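You operate a simulated robot arm through the tools that you are given. There is no shell and no other tool. Be economical: measure what you need, move in short steps, check, and stop when the job is done.

You run a simulated robot arm. Do the job below in one go: nothing can be reset, and whatever is moved stays where it is left.

JOB
Take the orange air hose off the air port and park it.
Fine: air valve shut, vented to nought before the collar is freed; collar locked, regulator shut again.

It is judged by the outcome, as a careful person would: the job done as asked, and still so three seconds after it is handed in. It fails if anything else is knocked over, pushed out of place, dropped, spilled or broken.

ROBOT AND FRAMES
A 7-joint arm with a two-finger parallel gripper, fixed in place. Base frame: the origin is at the foot of the arm, x ahead of it, y to its left, z up; the work surface is at about z = 860. Lengths are in mm, angles in rad, forces in N, time in s.
With the tool pointing down near the work surface it reaches from about 240 to 680 mm from the base axis. Its first joint turns from -1.152 to 1.152 rad. Payload 2.4 kg.
The tool frame sits at the grasp point between the pads (the TCP): z along the fingers, y along the line on which they close. The tips reach 30 mm beyond it. The gripper opens to 94 mm. The fingers are 28 mm wide and 10 mm thick; the gripper's body (50 by 96 mm) begins 55 mm behind the TCP.
Orientation is told as [roll, pitch, yaw] about the base's x, y, z axes, in that order, counted from this pose: with the fingers straight down and closing along the base's y, the tool's x points along the base's -x, its y along +y and its z along -z.

CONTROLS
- The arm moves only by the tool apply_moves. Its argument "targets" is a list of rows, each an object of numbers (a shift or turn left out is 0, a gripper value left out holds the last): "x", "y", "z": the shift along the tool's x, y, z in units of 50 mm (1.0 is 50 mm); "rx", "ry", "rz": the turn, a rotation vector about the tool's x, y, z in units of 5 degrees (1.0 is 5 degrees); "fingers": the opening, from 0 (shut) to 1 (fully open). In form: [{"x": .., "y": .., "z": .., "rx": .., "ry": .., "rz": .., "fingers": ..}, ...]. A call has 1 to 12 rows; each row shifts and turns the commanded pose from where the row before left it, along the tool's axes as they then stand. A call with a number of a shift or a turn outside -1 to 1 is refused whole. Each row takes 0.2 s and may step no farther than 50 mm and 0.15 rad from the row before; otherwise, or with a gripper value out of range, the whole call is refused. A pose out of reach is approached as far as the arm can. The call stops where the force on the tool passes 90 N (or 10 N more than at its start, if that is more) or the arm is blocked; 0.2 s more then pass. The fingers move at their own pace (about 153 mm/s each) and stop on an object; they squeeze with about 28 N. The grip force told is the motor's: it shows also when the fingers shut on nothing. Time passes only in rows, and 0.2 s behind the last, so rows that do not move let the fingers close. The reply holds the time, the measured pose of the TCP, the force on the tool along the base axes, the opening and the grip force, in the units named above and with some noise, with the torque about the TCP (base axes, N m) and any sound that the robot's microphone picked up.
- Cameras (640 x 400 px; columns grow to the right, rows downward): "scene" is fixed at [40.6, 492.4, 1422.4]; the picture's right is [-0.61, -0.79, 0.00], its down [-0.60, 0.46, -0.65] and it looks along [0.51, -0.40, -0.76] (base axes); focal length 214 px, centre (320, 200). "wrist" rides on the gripper at [76, 14, -103] in the tool frame; the picture's right is [-0.18, 0.98, 0.00], its down [-0.75, -0.14, -0.64] and it looks along [-0.63, -0.12, 0.77] (tool axes); focal length 243 px, centre (320, 200). There is no depth. A picture from a camera that has moved, and an enlarged one, comes with that camera's place and axes in the base frame and with its lens.
- grab_frame(camera): a new picture of that camera. No time passes.
- inspect(camera, box): a new picture of the part [left, top, right, bottom] of that camera's present view, enlarged. No time passes.
- sign_off(): hands the job in; it is judged then, once.

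Work in short steps. Places have to be worked out from the pictures, the camera data and where the tool is seen: move nearer, look again, correct. Check each grasp and each placing, and mend what went wrong. You have 120 turns and 68 pictures in all, those below and enlarged ones among them. Open the gripper and draw the arm clear of the work before you hand the job in, unless the task says otherwise; then end with one line.

The tools are called after ">>>" as a command line: name --argument value ..., lists and objects as JSON in quotes. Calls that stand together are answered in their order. apply_moves: Moves the arm, as the interface text tells. Its arguments: {"type":"object","properties":{"targets":{"type":"array","items":{"type":"object","properties":{"x":{"type":"number"},"y":{"type":"number"},"z":{"type":"number"},"rx":{"type":"number"},"ry":{"type":"number"},"rz":{"type":"number"},"fingers":{"type":"number"}}}}},"required":["targets"]} The other tools are called the same way: grab_frame (camera) takes a picture; inspect (camera, box) takes an enlarged picture of a part of a camera's view; sign_off () hands the job in.

At the start:

```text
time_s: 0.0
ee_pos: [346.5, 34.5, 1258.2]
tool_rot: [0.0, 0.0, 0.0]
force: [-0.9, -0.2, -0.5]
wrist_torque: [-0.01, 0.03, 0.02]
gripper_width: 93.9
grip_force: 0.0
```

scene: 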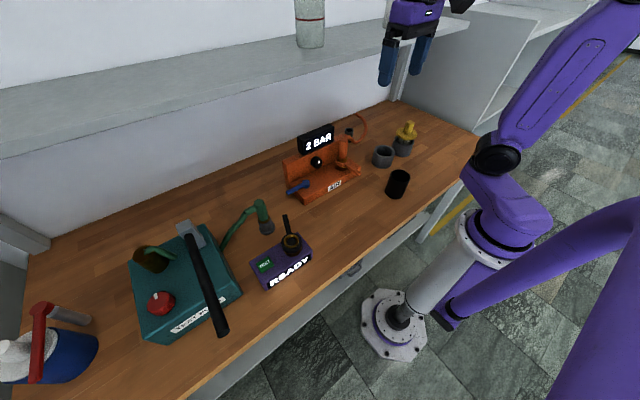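
wrist: 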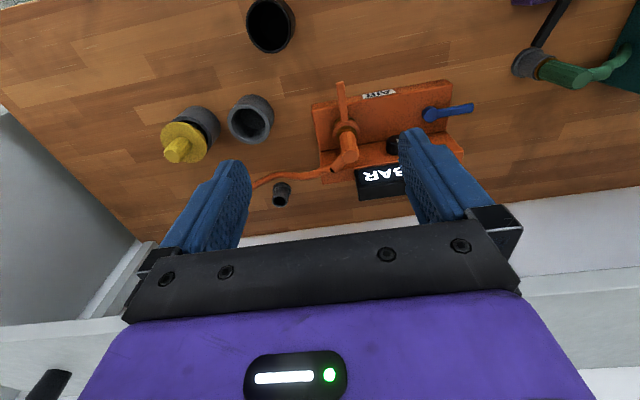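

The orange air unit lies ahead of the arm, with a 2 BAR display, a blue lever and a hose end. I'll enlarge both views to make out the parts.

>>> inspect --camera "scene" --box '[270, 100, 430, 210]'

>>> inspect --camera "wrist" --box '[150, 60, 490, 220]'

```text
3.64 times, centred on (350, 155) of scene
camera zoom: at [40.6, 492.4, 1422.4], right [-0.61, -0.79, 0.0], down [-0.6, 0.46, -0.65], along [0.51, -0.4, -0.76], focal length 780 px, centre (211, 364)
```

zoom: 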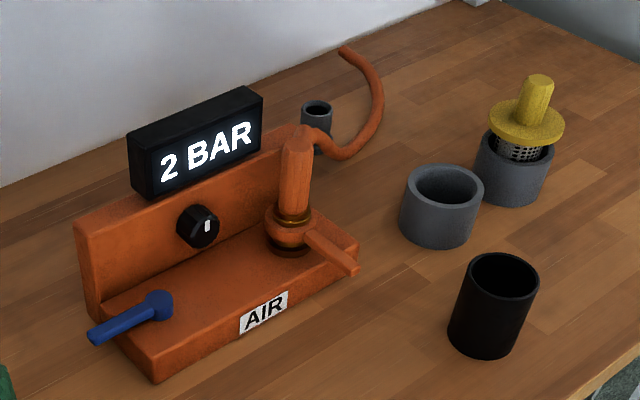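

```text
1.88 times, centred on (320, 140) of wrist
camera zoom: at [270.9, 47.8, 1361.9], right [0.18, 0.98, 0.0], down [0.75, -0.14, 0.64], along [0.63, -0.12, -0.77], focal length 457 px, centre (320, 313)
```

zoom: 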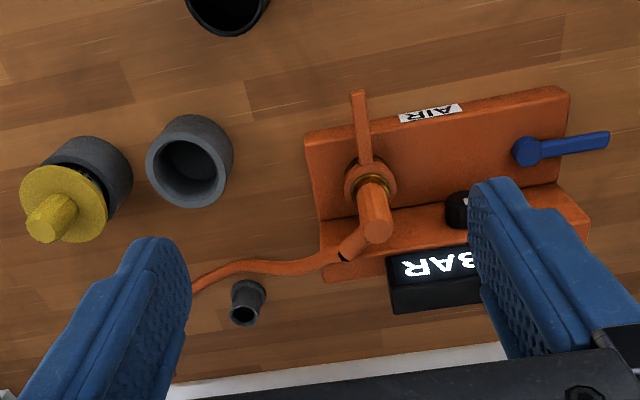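

Rough positions: the valve lever pivots at about (477, 216) and points +y. The collar is near (482, 50) with its handle toward -x, the regulator knob near (510, 143, 940), and a small grey socket near (640, -130). I'm moving lower for a closer look.

>>> apply_moves --targets '[{"x": 0.2, "y": 0.6, "z": 0.75}, {"x": 0.2, "y": 0.6, "z": 0.75}, {"x": 0.15, "y": 0.6, "z": 0.75}, {"x": 0.15, "y": 0.6, "z": 0.75}, {}]'

>>> grab_frame --camera "wrist"

```text
time_s: 1.2
ee_pos: [311.2, 154.5, 1108.8]
tool_rot: [0.001, 0.0, 0.001]
force: [-0.4, 0.1, 0.0]
wrist_torque: [-0.03, 0.0, 0.01]
gripper_width: 94.1
grip_force: 0.0
```

```text
63 pictures are left
camera wrist: at [235.5, 168.1, 1211.5], right [0.18, 0.98, 0.0], down [0.75, -0.14, 0.64], along [0.63, -0.12, -0.77], focal length 243 px, centre (320, 200)
```

wrist: 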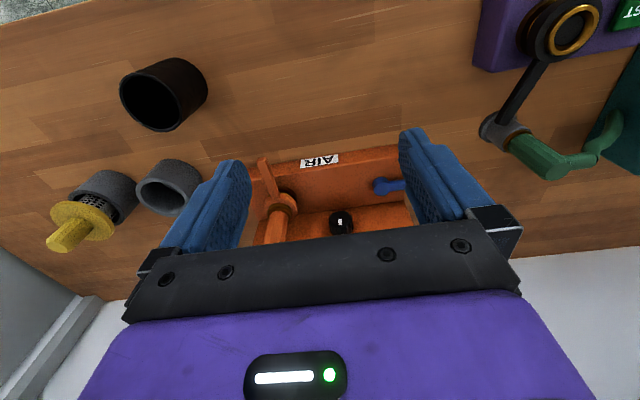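

The fingers hide the unit, so I'll move forward so it sits higher in the picture.

>>> apply_moves --targets '[{"x": -0.7}, {"x": -0.7}, {"x": -0.7}, {}]'

>>> inspect --camera "wrist" --box '[200, 0, 480, 175]'

>>> inspect --camera "scene" --box '[240, 100, 400, 200]'

```text
time_s: 2.2
ee_pos: [416.3, 153.4, 1107.3]
tool_rot: [-0.002, 0.0, -0.001]
force: [0.1, -0.8, -0.4]
wrist_torque: [-0.03, 0.0, 0.01]
gripper_width: 94.2
grip_force: 0.0
```

```text
2.29 times, centred on (340, 88) of wrist
camera zoom: at [341.2, 167.8, 1211.1], right [0.18, 0.98, 0.0], down [0.75, -0.14, 0.64], along [0.63, -0.12, -0.77], focal length 555 px, centre (274, 457)
```

zoom: 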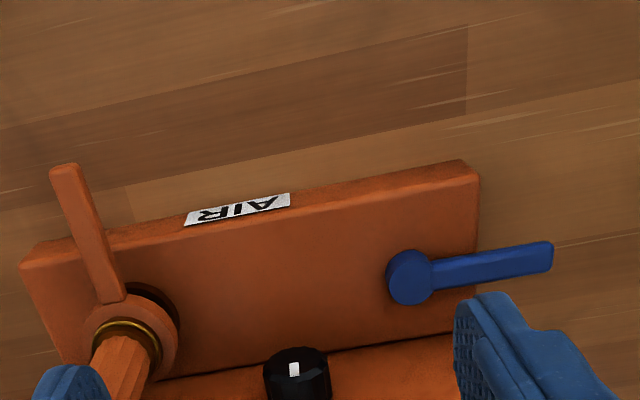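

```text
4.00 times, centred on (320, 150) of scene
camera zoom: at [40.6, 492.4, 1422.4], right [-0.61, -0.79, 0.0], down [-0.6, 0.46, -0.65], along [0.51, -0.4, -0.76], focal length 858 px, centre (320, 400)
```

zoom: 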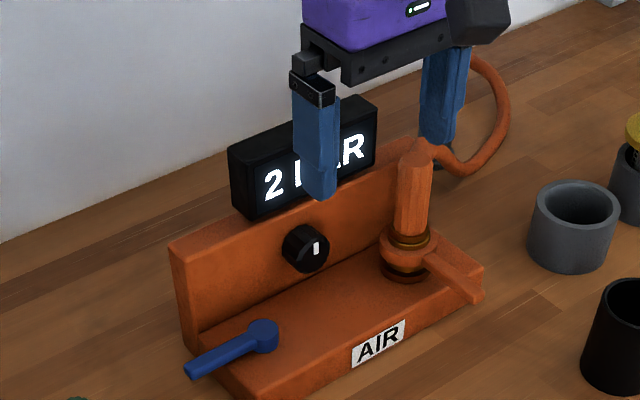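

I place the lever pivot at about (477, 219, 903) with the tip at y≈295. I'll close the fingers and go over to a point behind the lever on its +x side, out past the wall's end.

>>> apply_moves --targets '[{"x": -0.5, "y": 0.62, "fingers": 0}, {"x": -0.5, "y": 0.62}, {"x": -0.5, "y": 0.62}, {"x": -0.5, "y": 0.62}, {"z": 0.7}, {"z": 0.7}, {"z": 0.7}, {}]'

>>> grab_frame --camera "wrist"

>>> inspect --camera "scene" --box '[240, 100, 400, 200]'

```text
time_s: 3.2
ee_pos: [492.7, 253.6, 1110.4]
tool_rot: [-0.022, 0.04, -0.019]
force: [-86.1, -43.9, 10.2]
wrist_torque: [5.7, -11.57, -1.4]
gripper_width: 0.0
grip_force: 27.6
stopped in row 4: the force on the tool passed its limit at 189 N (the readings are from after the stop); the commanded pose is now the measured one
```

```text
60 pictures are left
camera wrist: at [421.6, 271.7, 1215.5], right [0.2, 0.98, -0.03], down [0.78, -0.14, 0.61], along [0.6, -0.15, -0.79], focal length 243 px, centre (320, 200)
```

wrist: 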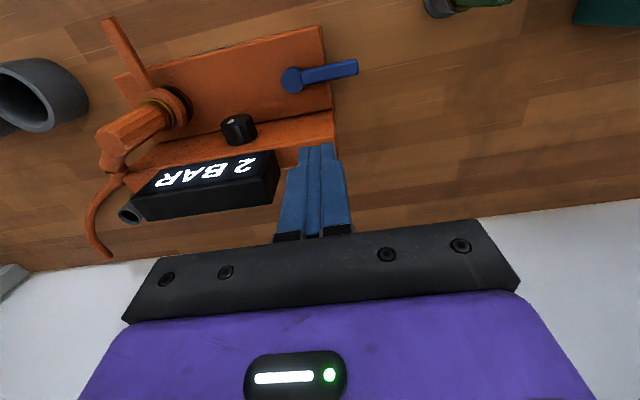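

```text
4.00 times, centred on (320, 150) of scene
camera zoom: at [37.2, 490.7, 1423.1], right [-0.61, -0.79, 0.0], down [-0.6, 0.46, -0.65], along [0.52, -0.39, -0.76], focal length 858 px, centre (320, 400)
```

zoom: 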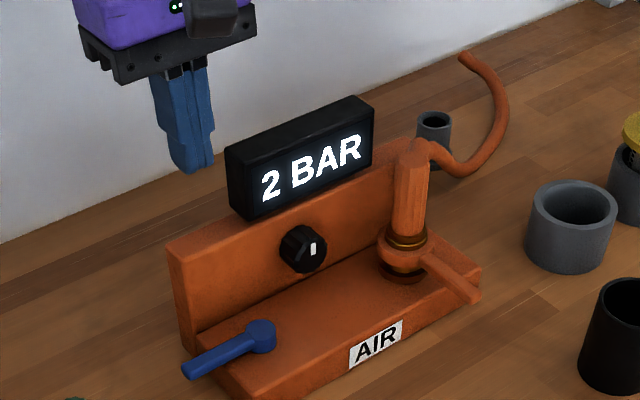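

Something stopped the hand high up, probably the shelf's front edge, and the scene camera's reported pose has shifted slightly. I'll back off toward -x first, then look at the whole scene.

>>> apply_moves --targets '[{"x": 0.5, "y": -0.1}, {"x": 0.5}, {}]'

>>> grab_frame --camera "scene"

```text
time_s: 4.0
ee_pos: [448.5, 251.8, 1108.5]
tool_rot: [-0.018, 0.032, -0.017]
force: [0.1, -0.9, -1.0]
wrist_torque: [-0.02, 0.0, -0.02]
gripper_width: 0.1
grip_force: 27.8
```

```text
58 pictures are left
```

scene: 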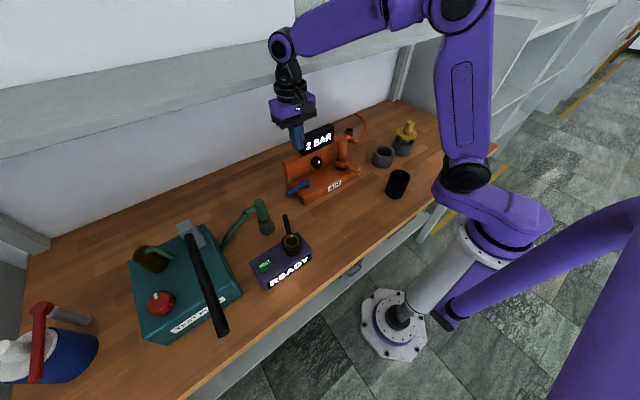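

The shelf's front lies at about x=540 and its underside near z=1200, so I must go down in front of it before moving in. I'll square the tool and descend beside the lever at about (465, 325).

>>> apply_moves --targets '[{"x": -0.1, "y": 0.5, "rx": -0.21, "ry": -0.37, "rz": -0.19}, {"x": -0.2, "y": 0.5}, {"y": 0.46}, {"z": 0.8}, {"z": 0.8}, {"z": 0.8}, {"z": 0.8}, {}]'

>>> grab_frame --camera "scene"

```text
time_s: 5.8
ee_pos: [462.6, 324.8, 948.2]
tool_rot: [0.0, 0.004, 0.001]
force: [-0.3, -0.1, 0.0]
wrist_torque: [-0.01, 0.01, 0.02]
gripper_width: 0.0
grip_force: 27.4
```

```text
57 pictures are left
```

scene: 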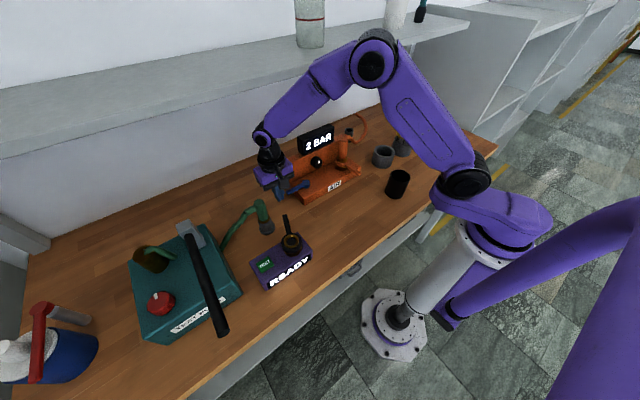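

The jar is still in place. I move in behind the lever: forward to x≈512, down to z≈926, then over to y≈272.

>>> apply_moves --targets '[{"x": -0.5}, {"x": -0.5}, {"z": 0.45, "y": -0.4}, {"y": -0.66}, {}]'

>>> inspect --camera "scene" --box '[230, 100, 390, 200]'

>>> grab_frame --camera "wrist"

```text
time_s: 7.0
ee_pos: [514.0, 273.5, 925.1]
tool_rot: [0.0, 0.0, 0.003]
force: [1.9, 5.2, -0.6]
wrist_torque: [-0.25, 0.1, 0.09]
gripper_width: 0.1
grip_force: 28.5
```

```text
4.00 times, centred on (310, 150) of scene
camera zoom: at [40.7, 492.6, 1422.3], right [-0.61, -0.79, 0.0], down [-0.6, 0.46, -0.65], along [0.51, -0.4, -0.76], focal length 858 px, centre (360, 400)
```

zoom: 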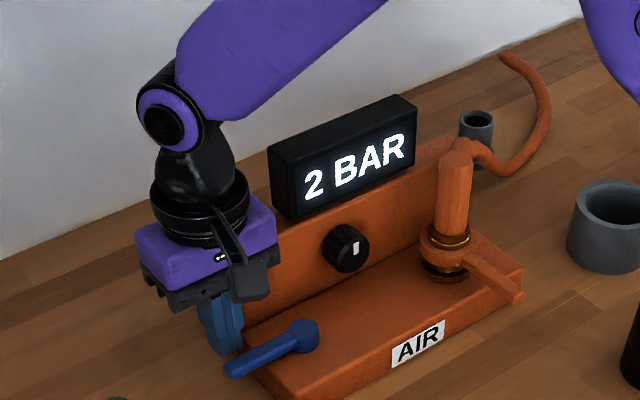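

```text
55 pictures are left
camera wrist: at [438.0, 287.9, 1028.2], right [0.18, 0.98, 0.0], down [0.75, -0.14, 0.64], along [0.63, -0.11, -0.77], focal length 243 px, centre (320, 200)
```

wrist: 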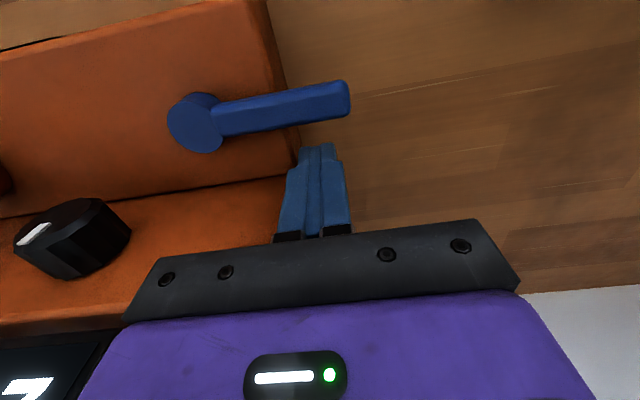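

The fingers are behind the lever with a slight touch at the wall's end. I'll ease off that and start sweeping the lever toward -x about its pivot.

>>> apply_moves --targets '[{"x": 0.12, "y": 0.1}, {"x": 0.22, "y": -0.08}, {"x": 0.24, "y": 0.02}, {"x": 0.28, "y": 0.02}, {}]'

>>> inspect --camera "scene" --box '[230, 100, 390, 200]'

```text
time_s: 8.2
ee_pos: [470.2, 275.6, 924.9]
tool_rot: [0.001, 0.002, 0.001]
force: [0.5, 0.9, 0.6]
wrist_torque: [0.02, -0.01, 0.0]
gripper_width: 0.0
grip_force: 27.9
```

```text
4.00 times, centred on (310, 150) of scene
camera zoom: at [40.6, 492.4, 1422.4], right [-0.61, -0.79, 0.0], down [-0.6, 0.46, -0.65], along [0.51, -0.4, -0.76], focal length 858 px, centre (360, 400)
```

zoom: 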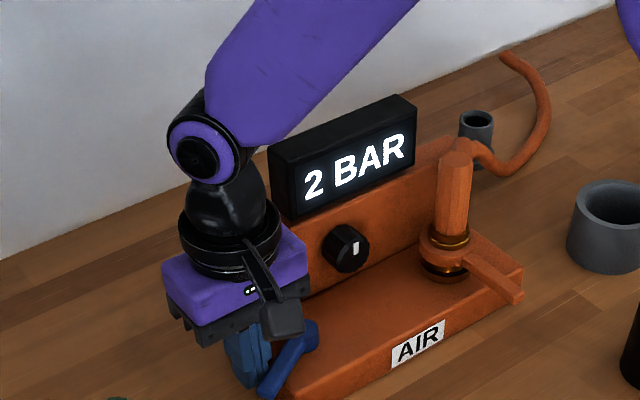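

The lever has turned about 30° with almost no force. I'll carry on to about 90°.

>>> apply_moves --targets '[{"x": 0.28, "y": -0.08}, {"x": 0.28, "y": -0.16}, {"x": 0.22, "y": -0.26}, {"x": 0.14, "y": -0.28}, {}]'

>>> inspect --camera "scene" --box '[230, 100, 390, 200]'

>>> grab_frame --camera "wrist"

```text
time_s: 9.0
ee_pos: [442.3, 268.1, 931.1]
tool_rot: [0.04, -0.05, 0.011]
force: [-0.9, 3.7, 3.9]
wrist_torque: [0.1, 0.04, -0.04]
gripper_width: 0.0
grip_force: 27.7
stopped in row 4: the force on the tool passed its limit at 95 N (the readings are from after the stop); the commanded pose is now the measured one
```

```text
4.00 times, centred on (310, 150) of scene
camera zoom: at [40.5, 492.5, 1422.4], right [-0.61, -0.79, 0.0], down [-0.6, 0.46, -0.65], along [0.52, -0.4, -0.76], focal length 858 px, centre (360, 400)
```

zoom: 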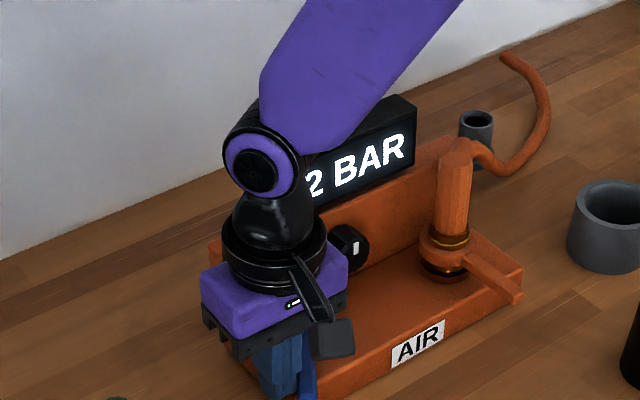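

```text
52 pictures are left
camera wrist: at [360.4, 276.8, 1030.3], right [0.17, 0.98, 0.05], down [0.72, -0.16, 0.67], along [0.67, -0.08, -0.74], focal length 243 px, centre (320, 200)
```

wrist: 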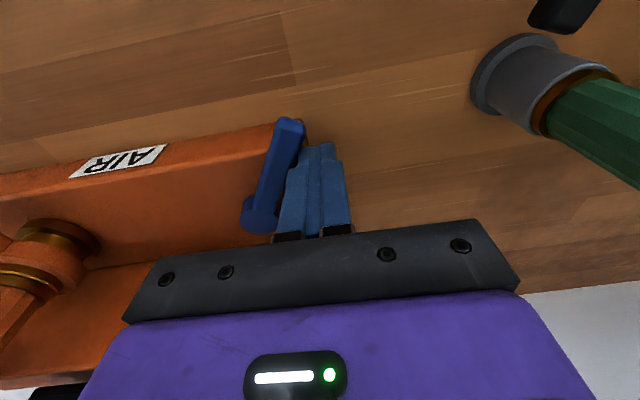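

The lever stands at about 57°. The stop was probably my fingertips, at z≈895, meeting the plate's edge, whose top is also near 895. I'll square the tool, rise a few mm and finish the sweep farther out along the lever.

>>> apply_moves --targets '[{"y": 0.08, "z": -0.03, "rx": 0.46, "ry": 0.57, "rz": 0.13}, {"x": 0.17, "y": -0.08, "z": -0.02}, {"x": 0.12, "y": -0.15}, {"x": 0.12, "y": -0.15}, {}]'

>>> grab_frame --camera "wrist"

```text
time_s: 10.2
ee_pos: [420.4, 250.9, 933.6]
tool_rot: [-0.001, 0.002, -0.001]
force: [-1.1, 0.1, -0.5]
wrist_torque: [0.03, 0.01, 0.01]
gripper_width: 0.1
grip_force: 27.9
```

```text
51 pictures are left
camera wrist: at [345.3, 265.7, 1036.3], right [0.18, 0.98, 0.0], down [0.75, -0.14, 0.64], along [0.63, -0.12, -0.77], focal length 243 px, centre (320, 200)
```

wrist: 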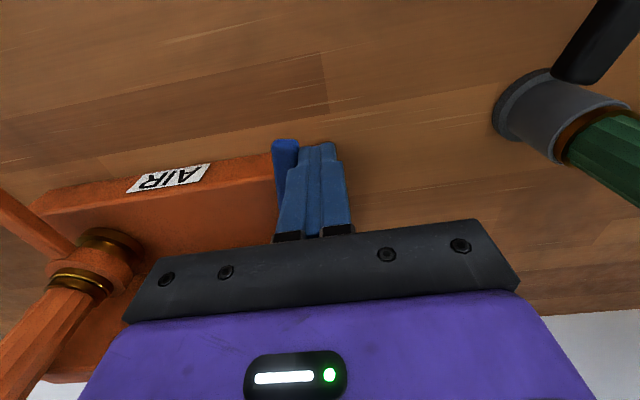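

Now the lever moves freely, so that was the plate edge. I continue to 90°.

>>> apply_moves --targets '[{"x": 0.07, "y": -0.16}, {"x": 0.04, "y": -0.16}, {"y": -0.08}, {}]'

>>> grab_frame --camera "wrist"

>>> inspect --camera "scene" --box '[230, 100, 390, 200]'

```text
time_s: 11.2
ee_pos: [415.7, 236.1, 933.6]
tool_rot: [0.005, -0.006, 0.006]
force: [-0.9, 34.8, -7.1]
wrist_torque: [0.63, 0.11, 0.43]
gripper_width: 0.3
grip_force: 27.7
```

```text
50 pictures are left
camera wrist: at [338.9, 249.6, 1036.1], right [0.18, 0.98, 0.0], down [0.75, -0.14, 0.64], along [0.64, -0.11, -0.76], focal length 243 px, centre (320, 200)
```

wrist: 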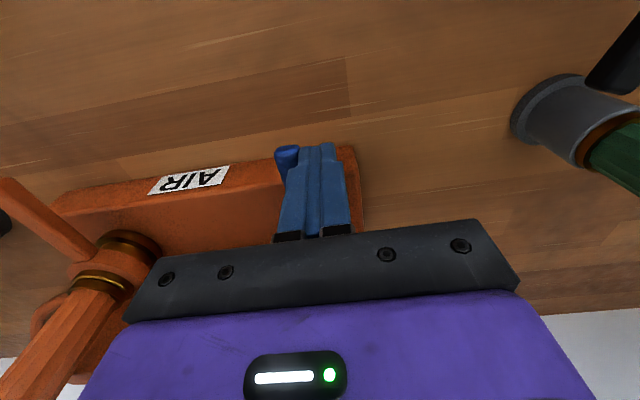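

```text
4.00 times, centred on (310, 150) of scene
camera zoom: at [40.7, 493.4, 1422.0], right [-0.61, -0.79, 0.0], down [-0.6, 0.46, -0.65], along [0.51, -0.4, -0.76], focal length 858 px, centre (360, 400)
```

zoom: 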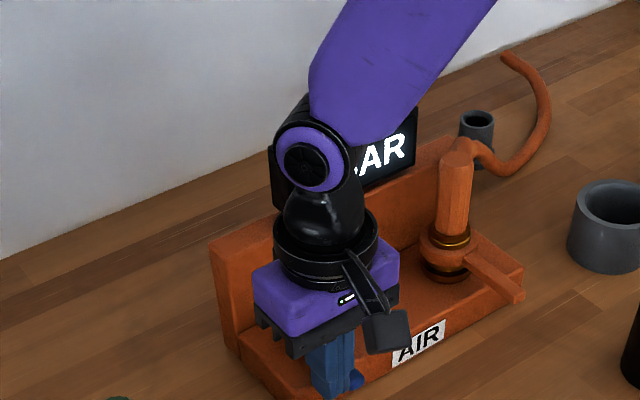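

A steady 35 N of resistance shows the lever is at its stop, near 90°. I back off to +y and rise to see the lever and display.

>>> apply_moves --targets '[{"y": 0.3}, {"y": 0.4, "x": 0.3}, {"z": -0.7, "x": 0.5}, {"z": -0.7, "x": 0.5}, {}]'

>>> inspect --camera "scene" --box '[250, 100, 390, 200]'

```text
time_s: 12.4
ee_pos: [350.7, 266.1, 1003.6]
tool_rot: [-0.002, 0.004, -0.003]
force: [-0.1, -0.4, 0.2]
wrist_torque: [-0.02, 0.0, 0.0]
gripper_width: 0.1
grip_force: 28.4
```

```text
4.00 times, centred on (320, 150) of scene
camera zoom: at [40.6, 492.4, 1422.4], right [-0.61, -0.79, 0.0], down [-0.6, 0.46, -0.65], along [0.51, -0.4, -0.76], focal length 858 px, centre (320, 400)
```

zoom: 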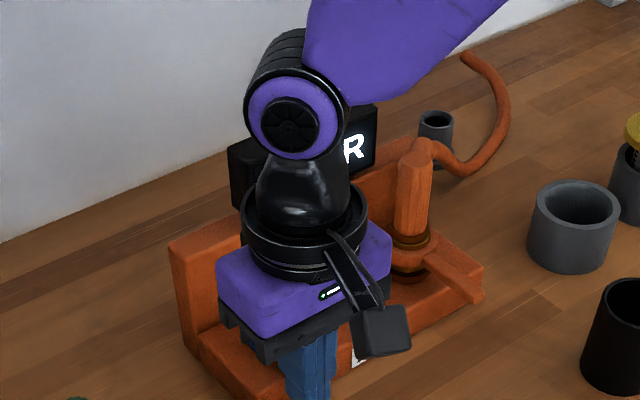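

The arm hides the display. I'll move it to the right and back so I can read the display and check the lever.

>>> apply_moves --targets '[{"z": -0.8, "x": 0.5, "y": -0.6}, {"z": -0.8, "x": 0.5, "y": -0.9}, {"y": -0.9}, {"y": -0.9}, {"y": -0.9}, {"y": -0.6}, {}]'

>>> grab_frame --camera "scene"

>>> inspect --camera "scene" --box '[260, 110, 400, 210]'

```text
refused: row 1 steps farther than a row can; nothing moved
```

```text
47 pictures are left
```

scene: 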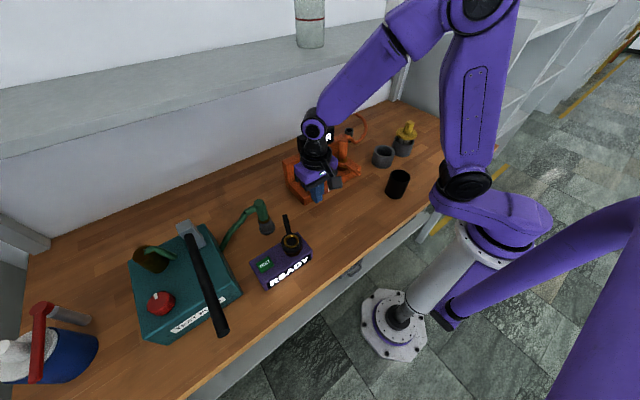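

```text
4.00 times, centred on (330, 160) of scene
camera zoom: at [40.6, 492.4, 1422.4], right [-0.61, -0.79, 0.0], down [-0.6, 0.46, -0.65], along [0.51, -0.4, -0.76], focal length 858 px, centre (280, 360)
```

zoom: 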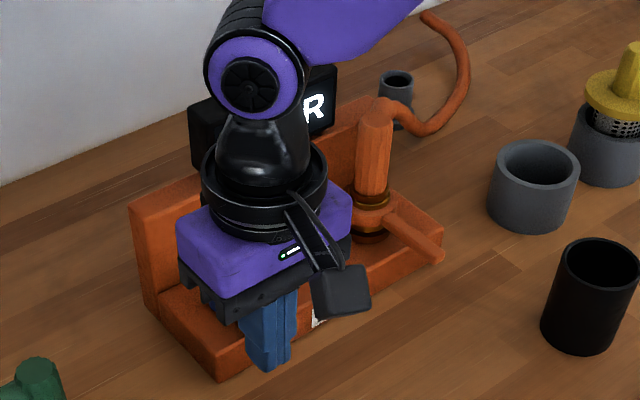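

One row's combined step was over 50 mm. I'm repeating the move with smaller steps, raising first.

>>> apply_moves --targets '[{"z": -0.7, "x": 0.5}, {"z": -0.7, "x": 0.5}, {"y": -0.8}, {"y": -0.8}, {"y": -0.8}, {"y": -0.8}, {"y": -0.8}, {}]'

>>> inspect --camera "scene" --box '[260, 110, 400, 210]'

```text
time_s: 14.2
ee_pos: [300.7, 66.5, 1073.4]
tool_rot: [-0.003, 0.001, -0.003]
force: [-0.7, -0.5, 0.3]
wrist_torque: [-0.02, -0.01, -0.02]
gripper_width: 0.0
grip_force: 27.6
```

```text
4.00 times, centred on (330, 160) of scene
camera zoom: at [40.6, 492.4, 1422.4], right [-0.61, -0.79, 0.0], down [-0.6, 0.46, -0.65], along [0.51, -0.4, -0.76], focal length 858 px, centre (280, 360)
```

zoom: 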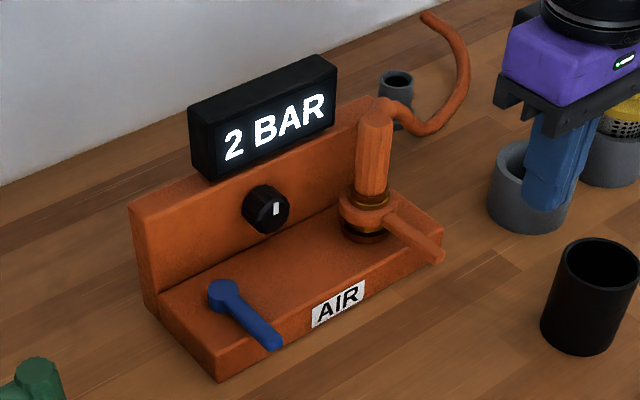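

The lever sits at 90° and the display still shows 2 BAR, so the trapped pressure must be bled through the regulator. I'll look closely at its knob.

>>> inspect --camera "scene" --box '[310, 150, 342, 170]'

>>> grab_frame --camera "wrist"

```text
16.00 times, centred on (326, 160) of scene
camera zoom: at [40.6, 492.4, 1422.4], right [-0.61, -0.79, 0.0], down [-0.6, 0.46, -0.65], along [0.51, -0.4, -0.76], focal length 3432 px, centre (224, 840)
```

zoom: 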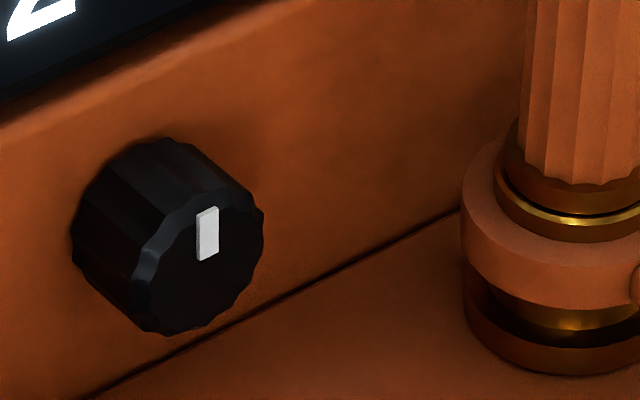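

```text
43 pictures are left
camera wrist: at [224.9, 81.0, 1176.2], right [0.18, 0.98, 0.0], down [0.75, -0.14, 0.64], along [0.63, -0.12, -0.77], focal length 243 px, centre (320, 200)
```

wrist: 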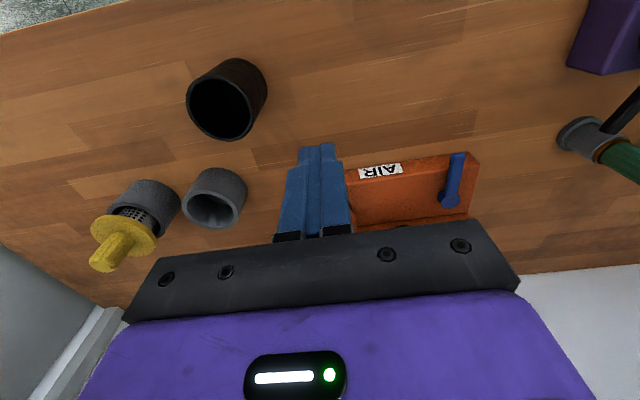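

The knob is a scalloped cylinder about 36 mm across and 20 mm deep, at about (497-517, 142, 940), with its pointer up. I'll move in front and above it and start pitching the tool to point along +x.

>>> apply_moves --targets '[{"x": -0.9}, {"x": -0.9}, {"x": -0.7, "y": 0.5}, {"y": 0.5, "z": -0.5}, {"y": 0.5, "ry": -1}, {"ry": -1}, {"ry": -1}, {"ry": -1}, {"ry": -1}, {"ry": -1}, {"ry": -1}, {"ry": -1}]'

>>> apply_moves --targets '[{"ry": -1}, {"ry": -1}, {"ry": -1}, {"ry": -1}, {"ry": -1}, {"ry": -1}, {"ry": -1}, {"ry": -1}, {"ry": -1}, {"ry": -1}, {}]'

```text
time_s: 16.8
ee_pos: [425.5, 142.7, 1098.4]
tool_rot: [0.0, -0.698, 0.002]
force: [-1.2, 0.8, -0.1]
wrist_torque: [-0.02, -0.03, 0.04]
gripper_width: 0.0
grip_force: 27.6
```

```text
time_s: 19.2
ee_pos: [470.7, 158.9, 1131.2]
tool_rot: [-0.589, -1.492, 0.548]
force: [-0.8, 1.0, -0.1]
wrist_torque: [0.01, 0.02, 0.03]
gripper_width: 0.2
grip_force: 27.9
out of reach, approached as far as the arm can: row 2, 3, 5, 6, 7, 8, 9, 10
```

Pointing fully forward is out of reach there. I'll go back to about 45° pitch and turn the knob by swinging a tilted grip about the knob's axis instead.

>>> apply_moves --targets '[{"ry": 1}, {"ry": 1}, {"ry": 1}, {"ry": 1}, {"ry": 1}, {"ry": 1}, {"ry": 1}, {"ry": 1}, {"ry": 1}, {}]'

```text
time_s: 21.4
ee_pos: [471.9, 160.5, 1132.0]
tool_rot: [-0.036, -0.723, -0.004]
force: [0.9, -0.5, 0.3]
wrist_torque: [-0.02, 0.0, 0.03]
gripper_width: 0.1
grip_force: 27.9
```

Now at about 41° pitch. I'll fix the small roll, bring pitch to 45°, open to about 60 mm and move down in front of the knob.

>>> apply_moves --targets '[{"rx": -0.31, "ry": -0.71, "rz": 0.27, "fingers": 0.62}, {"x": 0.615, "y": -0.1, "z": 0.32}, {"x": 0.615, "y": -0.1, "z": 0.32}, {"x": 0.615, "y": -0.1, "z": 0.32}, {"x": 0.615, "y": -0.07, "z": 0.32}, {}]'

>>> grab_frame --camera "wrist"

>>> inspect --camera "scene" --box '[240, 90, 400, 210]'

```text
time_s: 22.8
ee_pos: [429.4, 143.9, 999.9]
tool_rot: [0.001, -0.783, -0.032]
force: [-0.1, -0.4, 1.2]
wrist_torque: [-0.02, -0.02, 0.02]
gripper_width: 58.3
grip_force: 0.0
```

```text
42 pictures are left
camera wrist: at [302.8, 162.3, 1019.4], right [0.16, 0.98, 0.13], down [0.08, -0.14, 0.99], along [0.98, -0.15, -0.1], focal length 243 px, centre (320, 200)
```

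wrist: 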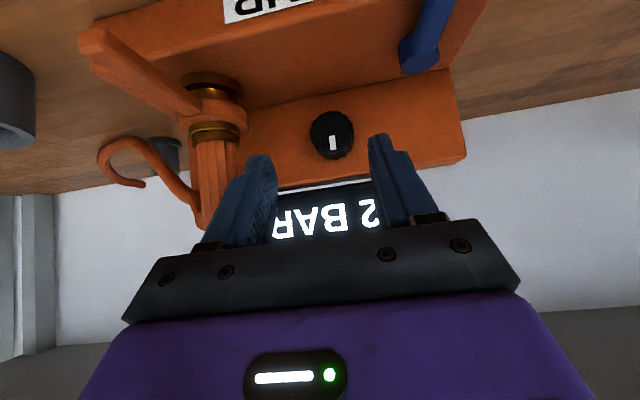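

```text
3.33 times, centred on (320, 150) of scene
camera zoom: at [40.6, 492.4, 1422.4], right [-0.61, -0.79, 0.0], down [-0.6, 0.46, -0.65], along [0.51, -0.4, -0.76], focal length 715 px, centre (320, 367)
```

zoom: 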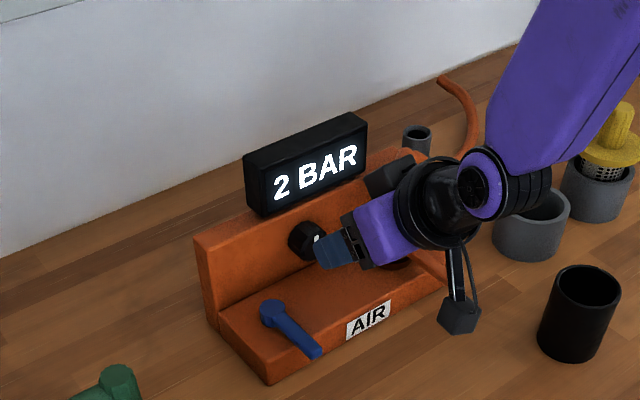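

The wrist camera now faces the knob, whose pointer is up. I put its axis at about y=146, z=942. I'll pre-roll the hand about 21° to the right, line up and go halfway in, then check.

>>> apply_moves --targets '[{"rx": -0.26, "rz": -0.26}, {"rx": -0.99, "rz": 0.99}, {"rx": -0.99, "rz": 0.99}, {"rx": -0.99, "rz": 0.99}, {"y": -0.37, "x": -0.16}, {"z": 0.5}, {}]'

>>> grab_frame --camera "wrist"

```text
time_s: 24.4
ee_pos: [456.1, 130.1, 996.0]
tool_rot: [-0.004, -0.783, 0.01]
force: [-0.2, 0.0, 0.5]
wrist_torque: [0.03, -0.01, 0.0]
gripper_width: 58.4
grip_force: 0.1
out of reach, approached as far as the arm can: row 1, 2, 3, 4, 5
```

```text
40 pictures are left
camera wrist: at [331.1, 143.8, 1014.8], right [0.13, 0.98, 0.13], down [0.08, -0.14, 0.99], along [0.99, -0.11, -0.1], focal length 243 px, centre (320, 200)
```

wrist: 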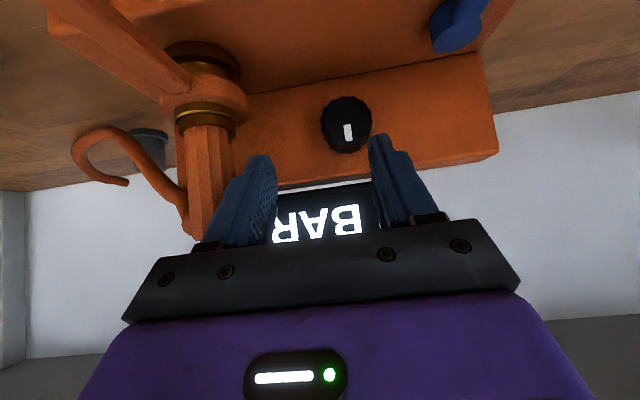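

Rolling right is out of reach, so I'll start from zero roll. From this closer view the knob's centre is about (497, 149, 947). I'll line up sideways first, then go in along the tool.

>>> apply_moves --targets '[{"y": 0.37, "x": 0.14}, {"z": 0.4}, {"z": 0.28}, {}]'

>>> grab_frame --camera "wrist"

>>> inspect --camera "scene" --box '[290, 120, 370, 180]'

```text
time_s: 25.4
ee_pos: [476.2, 147.6, 966.7]
tool_rot: [-0.004, -0.784, 0.008]
force: [-0.8, 0.6, 0.4]
wrist_torque: [0.02, -0.01, 0.05]
gripper_width: 58.3
grip_force: 0.1
```

```text
39 pictures are left
camera wrist: at [350.2, 162.2, 986.3], right [0.13, 0.98, 0.13], down [0.08, -0.14, 0.99], along [0.99, -0.11, -0.1], focal length 243 px, centre (320, 200)
```

wrist: 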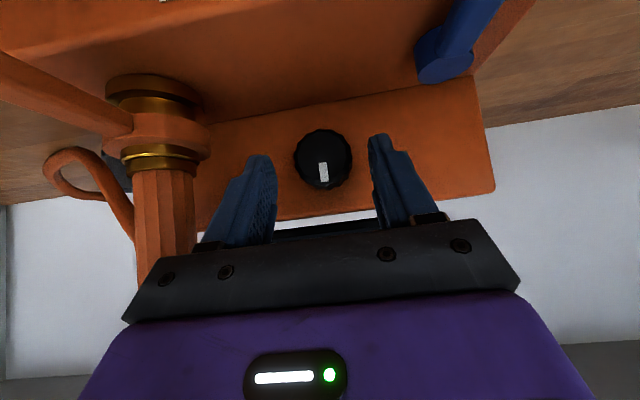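

```text
6.67 times, centred on (330, 150) of scene
camera zoom: at [40.6, 492.4, 1422.4], right [-0.61, -0.79, 0.0], down [-0.6, 0.46, -0.65], along [0.51, -0.4, -0.76], focal length 1430 px, centre (253, 533)
```

zoom: 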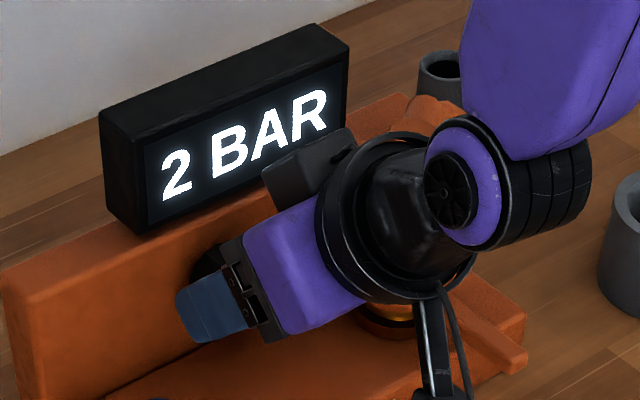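

The knob (y≈150, z≈947) is centred between the fingers. I advance the last 12 mm and close on it.

>>> apply_moves --targets '[{"y": 0.04, "z": 0.22}, {}, {"fingers": 0.2}, {}, {}]'

>>> grab_frame --camera "wrist"

```text
time_s: 26.6
ee_pos: [483.2, 149.4, 959.4]
tool_rot: [-0.003, -0.781, 0.007]
force: [0.1, -2.0, -2.4]
wrist_torque: [-0.03, -0.31, -0.68]
gripper_width: 35.6
grip_force: 45.2
```

```text
37 pictures are left
camera wrist: at [357.5, 164.0, 978.4], right [0.13, 0.98, 0.13], down [0.08, -0.14, 0.99], along [0.99, -0.12, -0.1], focal length 243 px, centre (320, 200)
```

wrist: 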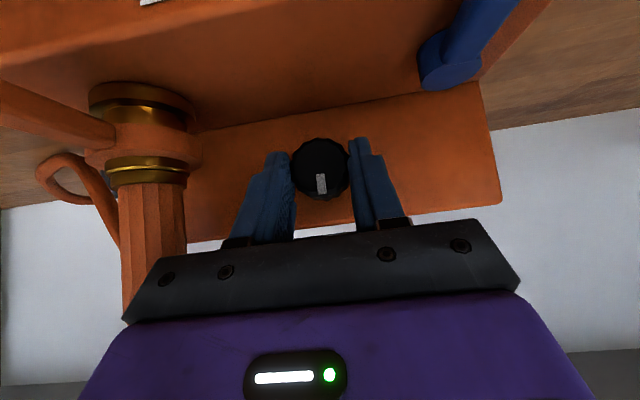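

The knob is held at 35.6 mm. I try about 14° counter-clockwise (hand leaning toward +y) and check the response.

>>> apply_moves --targets '[{"rx": 0.7, "rz": -0.7, "y": 0.02}, {"rx": 0.7, "rz": -0.7, "y": 0.02}, {"rx": 0.7, "rz": -0.7, "y": 0.02}, {}]'

>>> inspect --camera "scene" --box '[290, 120, 370, 180]'

>>> grab_frame --camera "wrist"

```text
time_s: 27.6
ee_pos: [483.4, 153.7, 958.7]
tool_rot: [-0.361, -0.749, 0.256]
force: [0.6, -0.3, 0.7]
wrist_torque: [0.82, 0.34, -0.97]
gripper_width: 35.4
grip_force: 44.8
```

```text
6.67 times, centred on (330, 150) of scene
camera zoom: at [40.6, 492.4, 1422.4], right [-0.61, -0.79, 0.0], down [-0.6, 0.46, -0.65], along [0.51, -0.4, -0.76], focal length 1430 px, centre (253, 533)
```

zoom: 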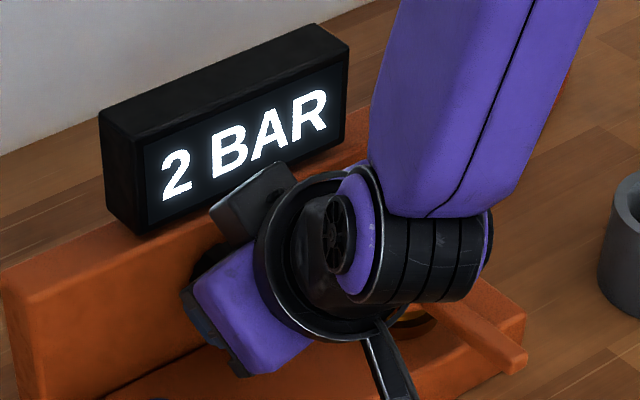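

```text
35 pictures are left
camera wrist: at [357.5, 171.8, 973.8], right [0.13, 0.98, -0.13], down [0.08, 0.12, 0.99], along [0.99, -0.14, -0.06], focal length 243 px, centre (320, 200)
```

wrist: 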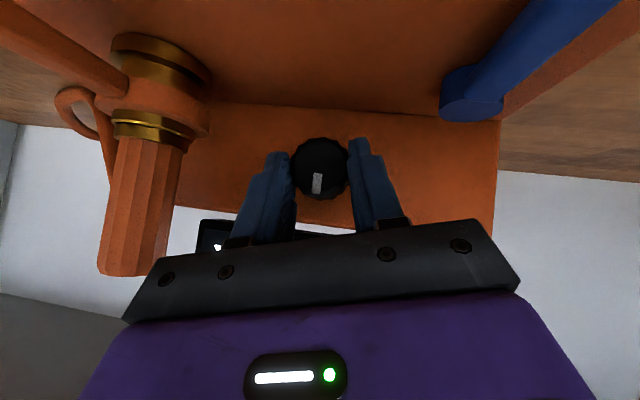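

The pointer stayed fixed relative to the gripper, so the knob is turning, about 15° so far. I continue another 25° or so.

>>> apply_moves --targets '[{"rx": 0.7, "rz": -0.7, "y": 0.02}, {"rx": 0.7, "rz": -0.7, "y": 0.02}, {"rx": 0.7, "rz": -0.7, "y": 0.02}, {"rx": 0.7, "rz": -0.7, "y": 0.02}, {"rx": 0.7, "rz": -0.7, "y": 0.02}, {}]'

>>> inspect --camera "scene" --box '[290, 120, 370, 180]'

>>> grab_frame --camera "wrist"

```text
time_s: 29.0
ee_pos: [482.6, 158.8, 957.7]
tool_rot: [-0.862, -0.57, 0.576]
force: [2.7, 8.8, -5.0]
wrist_torque: [0.83, -0.05, -0.91]
gripper_width: 34.9
grip_force: 44.9
```

```text
6.67 times, centred on (330, 150) of scene
camera zoom: at [40.7, 492.7, 1422.3], right [-0.61, -0.79, 0.0], down [-0.6, 0.46, -0.65], along [0.51, -0.4, -0.76], focal length 1430 px, centre (253, 533)
```

zoom: 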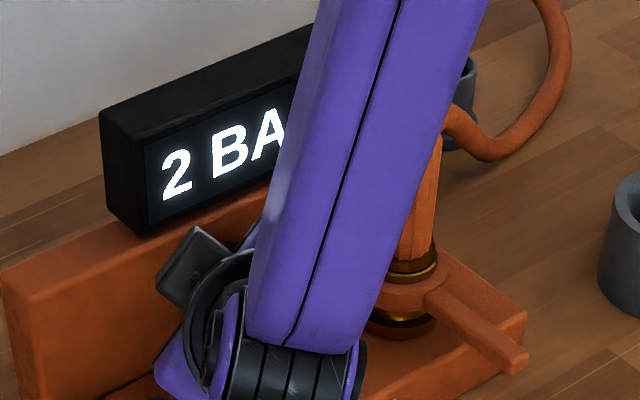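

```text
33 pictures are left
camera wrist: at [357.1, 181.3, 962.3], right [0.12, 0.84, -0.53], down [0.08, 0.52, 0.85], along [0.99, -0.15, 0.0], focal length 243 px, centre (320, 200)
```

wrist: 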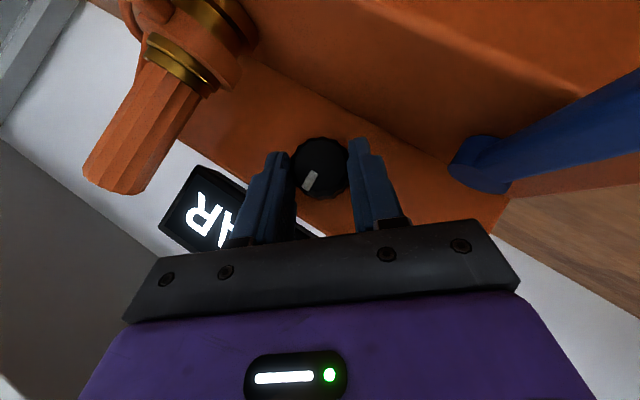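

The pointer is still straight up in the world, so the fingers slipped and the knob is at its stop counter-clockwise. It must open clockwise. I'll swing back with the grip held, which turns it about 40° clockwise.

>>> apply_moves --targets '[{"rx": -0.7, "rz": 0.7, "y": -0.02}, {"rx": -0.7, "rz": 0.7, "y": -0.02}, {"rx": -0.7, "rz": 0.7, "y": -0.02}, {"rx": -0.7, "rz": 0.7, "y": -0.02}, {"rx": -0.7, "rz": 0.7, "y": -0.02}, {"rx": -0.7, "rz": 0.7, "y": -0.02}, {"rx": -0.7, "rz": 0.7, "y": -0.02}, {"rx": -0.7, "rz": 0.7, "y": -0.02}, {}]'

>>> inspect --camera "scene" --box '[290, 120, 370, 180]'

>>> grab_frame --camera "wrist"

```text
time_s: 31.0
ee_pos: [482.7, 151.1, 959.8]
tool_rot: [-0.004, -0.781, 0.007]
force: [-6.1, -1.0, 2.0]
wrist_torque: [-0.06, -0.22, -0.02]
gripper_width: 35.2
grip_force: 45.1
```

```text
6.67 times, centred on (330, 150) of scene
camera zoom: at [40.4, 492.4, 1422.4], right [-0.61, -0.79, 0.0], down [-0.6, 0.46, -0.65], along [0.52, -0.4, -0.76], focal length 1430 px, centre (253, 533)
```

zoom: 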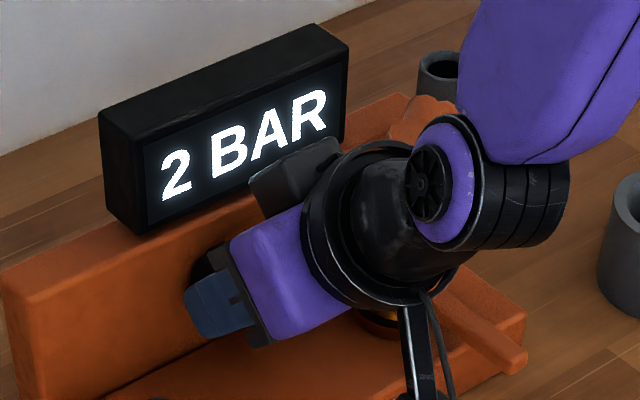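

```text
31 pictures are left
camera wrist: at [357.1, 163.9, 979.0], right [0.13, 0.98, 0.13], down [0.08, -0.14, 0.99], along [0.99, -0.11, -0.1], focal length 243 px, centre (320, 200)
```

wrist: 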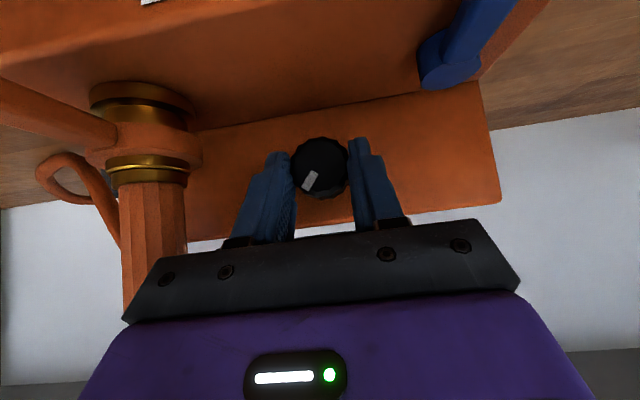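

The knob now points about 38° clockwise, but the display still reads 2 BAR. I'll ratchet: open, swing left 50° around the knob, regrip and swing back.

>>> apply_moves --targets '[{"fingers": 0.6}, {}, {"rx": 0.88, "rz": -0.88, "y": 0.025}, {"rx": 0.88, "rz": -0.88, "y": 0.025}, {"rx": 0.88, "rz": -0.88, "y": 0.025}, {"rx": 0.88, "rz": -0.88, "y": 0.025}, {"rx": 0.88, "rz": -0.88, "y": 0.025}, {"rx": 0.88, "rz": -0.88, "y": 0.025}, {"rx": 0.88, "rz": -0.88, "y": 0.025}, {"rx": 0.88, "rz": -0.88, "y": 0.025}, {"fingers": 0.2}, {}]'

>>> apply_moves --targets '[{}, {"rx": -0.88, "rz": 0.88, "y": -0.025}, {"rx": -0.88, "rz": 0.88, "y": -0.025}, {"rx": -0.88, "rz": 0.88, "y": -0.025}, {"rx": -0.88, "rz": 0.88, "y": -0.025}, {"rx": -0.88, "rz": 0.88, "y": -0.025}, {"rx": -0.88, "rz": 0.88, "y": -0.025}, {"rx": -0.88, "rz": 0.88, "y": -0.025}, {"rx": -0.88, "rz": 0.88, "y": -0.025}, {}]'

>>> inspect --camera "scene" --box '[290, 120, 370, 180]'

>>> grab_frame --camera "wrist"

```text
time_s: 33.6
ee_pos: [482.2, 160.4, 954.5]
tool_rot: [-1.027, -0.468, 0.659]
force: [5.1, 8.5, -22.4]
wrist_torque: [0.33, -0.28, 0.06]
gripper_width: 34.9
grip_force: 44.6
```

```text
time_s: 35.8
ee_pos: [482.6, 149.5, 959.5]
tool_rot: [-0.005, -0.779, 0.005]
force: [-10.9, -3.9, -9.3]
wrist_torque: [-0.07, -0.24, 0.27]
gripper_width: 34.9
grip_force: 45.1
```

```text
6.67 times, centred on (330, 150) of scene
camera zoom: at [40.5, 492.3, 1422.4], right [-0.61, -0.79, 0.0], down [-0.6, 0.46, -0.65], along [0.52, -0.4, -0.76], focal length 1430 px, centre (253, 533)
```

zoom: 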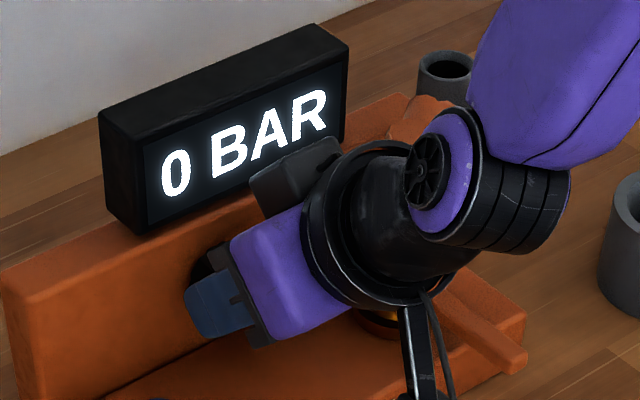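

```text
29 pictures are left
camera wrist: at [356.8, 164.1, 979.3], right [0.13, 0.98, 0.13], down [0.08, -0.14, 0.99], along [0.99, -0.12, -0.1], focal length 243 px, centre (320, 200)
```

wrist: 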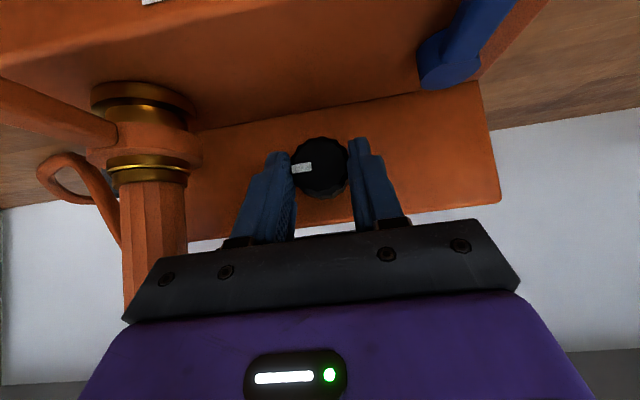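

The display reads 0 BAR with the knob at 90°. The valve is shut, so I'll close the regulator now while I hold it: two counter-clockwise strokes of about 50° to the stop. I'll recheck for 0 BAR before freeing the collar.

>>> apply_moves --targets '[{"rx": 0.88, "rz": -0.88, "y": 0.025}, {"rx": 0.88, "rz": -0.88, "y": 0.025}, {"rx": 0.88, "rz": -0.88, "y": 0.025}, {"rx": 0.88, "rz": -0.88, "y": 0.025}, {"rx": 0.88, "rz": -0.88, "y": 0.025}, {"rx": 0.88, "rz": -0.88, "y": 0.025}, {"rx": 0.88, "rz": -0.88, "y": 0.025}, {"rx": 0.88, "rz": -0.88, "y": 0.025}, {"fingers": 0.6}, {}]'

>>> apply_moves --targets '[{"rx": -0.88, "rz": 0.88, "y": -0.025}, {"rx": -0.88, "rz": 0.88, "y": -0.025}, {"rx": -0.88, "rz": 0.88, "y": -0.025}, {"rx": -0.88, "rz": 0.88, "y": -0.025}, {"rx": -0.88, "rz": 0.88, "y": -0.025}, {"rx": -0.88, "rz": 0.88, "y": -0.025}, {"rx": -0.88, "rz": 0.88, "y": -0.025}, {"rx": -0.88, "rz": 0.88, "y": -0.025}, {"fingers": 0.2}, {}, {}]'

>>> apply_moves --targets '[{"rx": 0.88, "rz": -0.88, "y": 0.025}, {"rx": 0.88, "rz": -0.88, "y": 0.025}, {"rx": 0.88, "rz": -0.88, "y": 0.025}, {"rx": 0.88, "rz": -0.88, "y": 0.025}, {"rx": 0.88, "rz": -0.88, "y": 0.025}, {"rx": 0.88, "rz": -0.88, "y": 0.025}, {"rx": 0.88, "rz": -0.88, "y": 0.025}, {"rx": 0.88, "rz": -0.88, "y": 0.025}, {}, {"fingers": 0.6}, {}]'

>>> grab_frame --camera "wrist"

```text
time_s: 38.0
ee_pos: [483.9, 160.6, 957.3]
tool_rot: [-1.036, -0.467, 0.661]
force: [-0.5, 0.3, -0.2]
wrist_torque: [-0.01, 0.0, 0.0]
gripper_width: 56.6
grip_force: 0.0
```

```text
time_s: 40.4
ee_pos: [484.5, 150.2, 961.7]
tool_rot: [-0.005, -0.782, 0.006]
force: [-5.5, -9.4, 5.1]
wrist_torque: [-0.19, 0.11, -0.48]
gripper_width: 35.5
grip_force: 45.5
```

```text
time_s: 42.8
ee_pos: [484.1, 160.8, 958.9]
tool_rot: [-1.034, -0.469, 0.66]
force: [0.1, 0.2, -0.3]
wrist_torque: [0.0, 0.03, -0.01]
gripper_width: 56.5
grip_force: 0.0
```

```text
28 pictures are left
camera wrist: at [357.1, 182.9, 959.7], right [0.12, 0.73, -0.67], down [0.08, 0.67, 0.74], along [0.99, -0.14, 0.03], focal length 243 px, centre (320, 200)
```

wrist: 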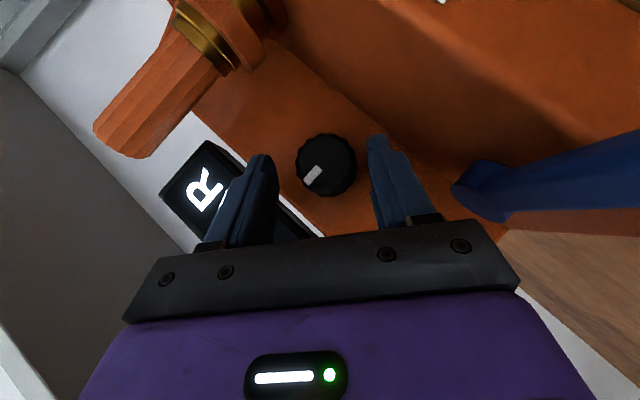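

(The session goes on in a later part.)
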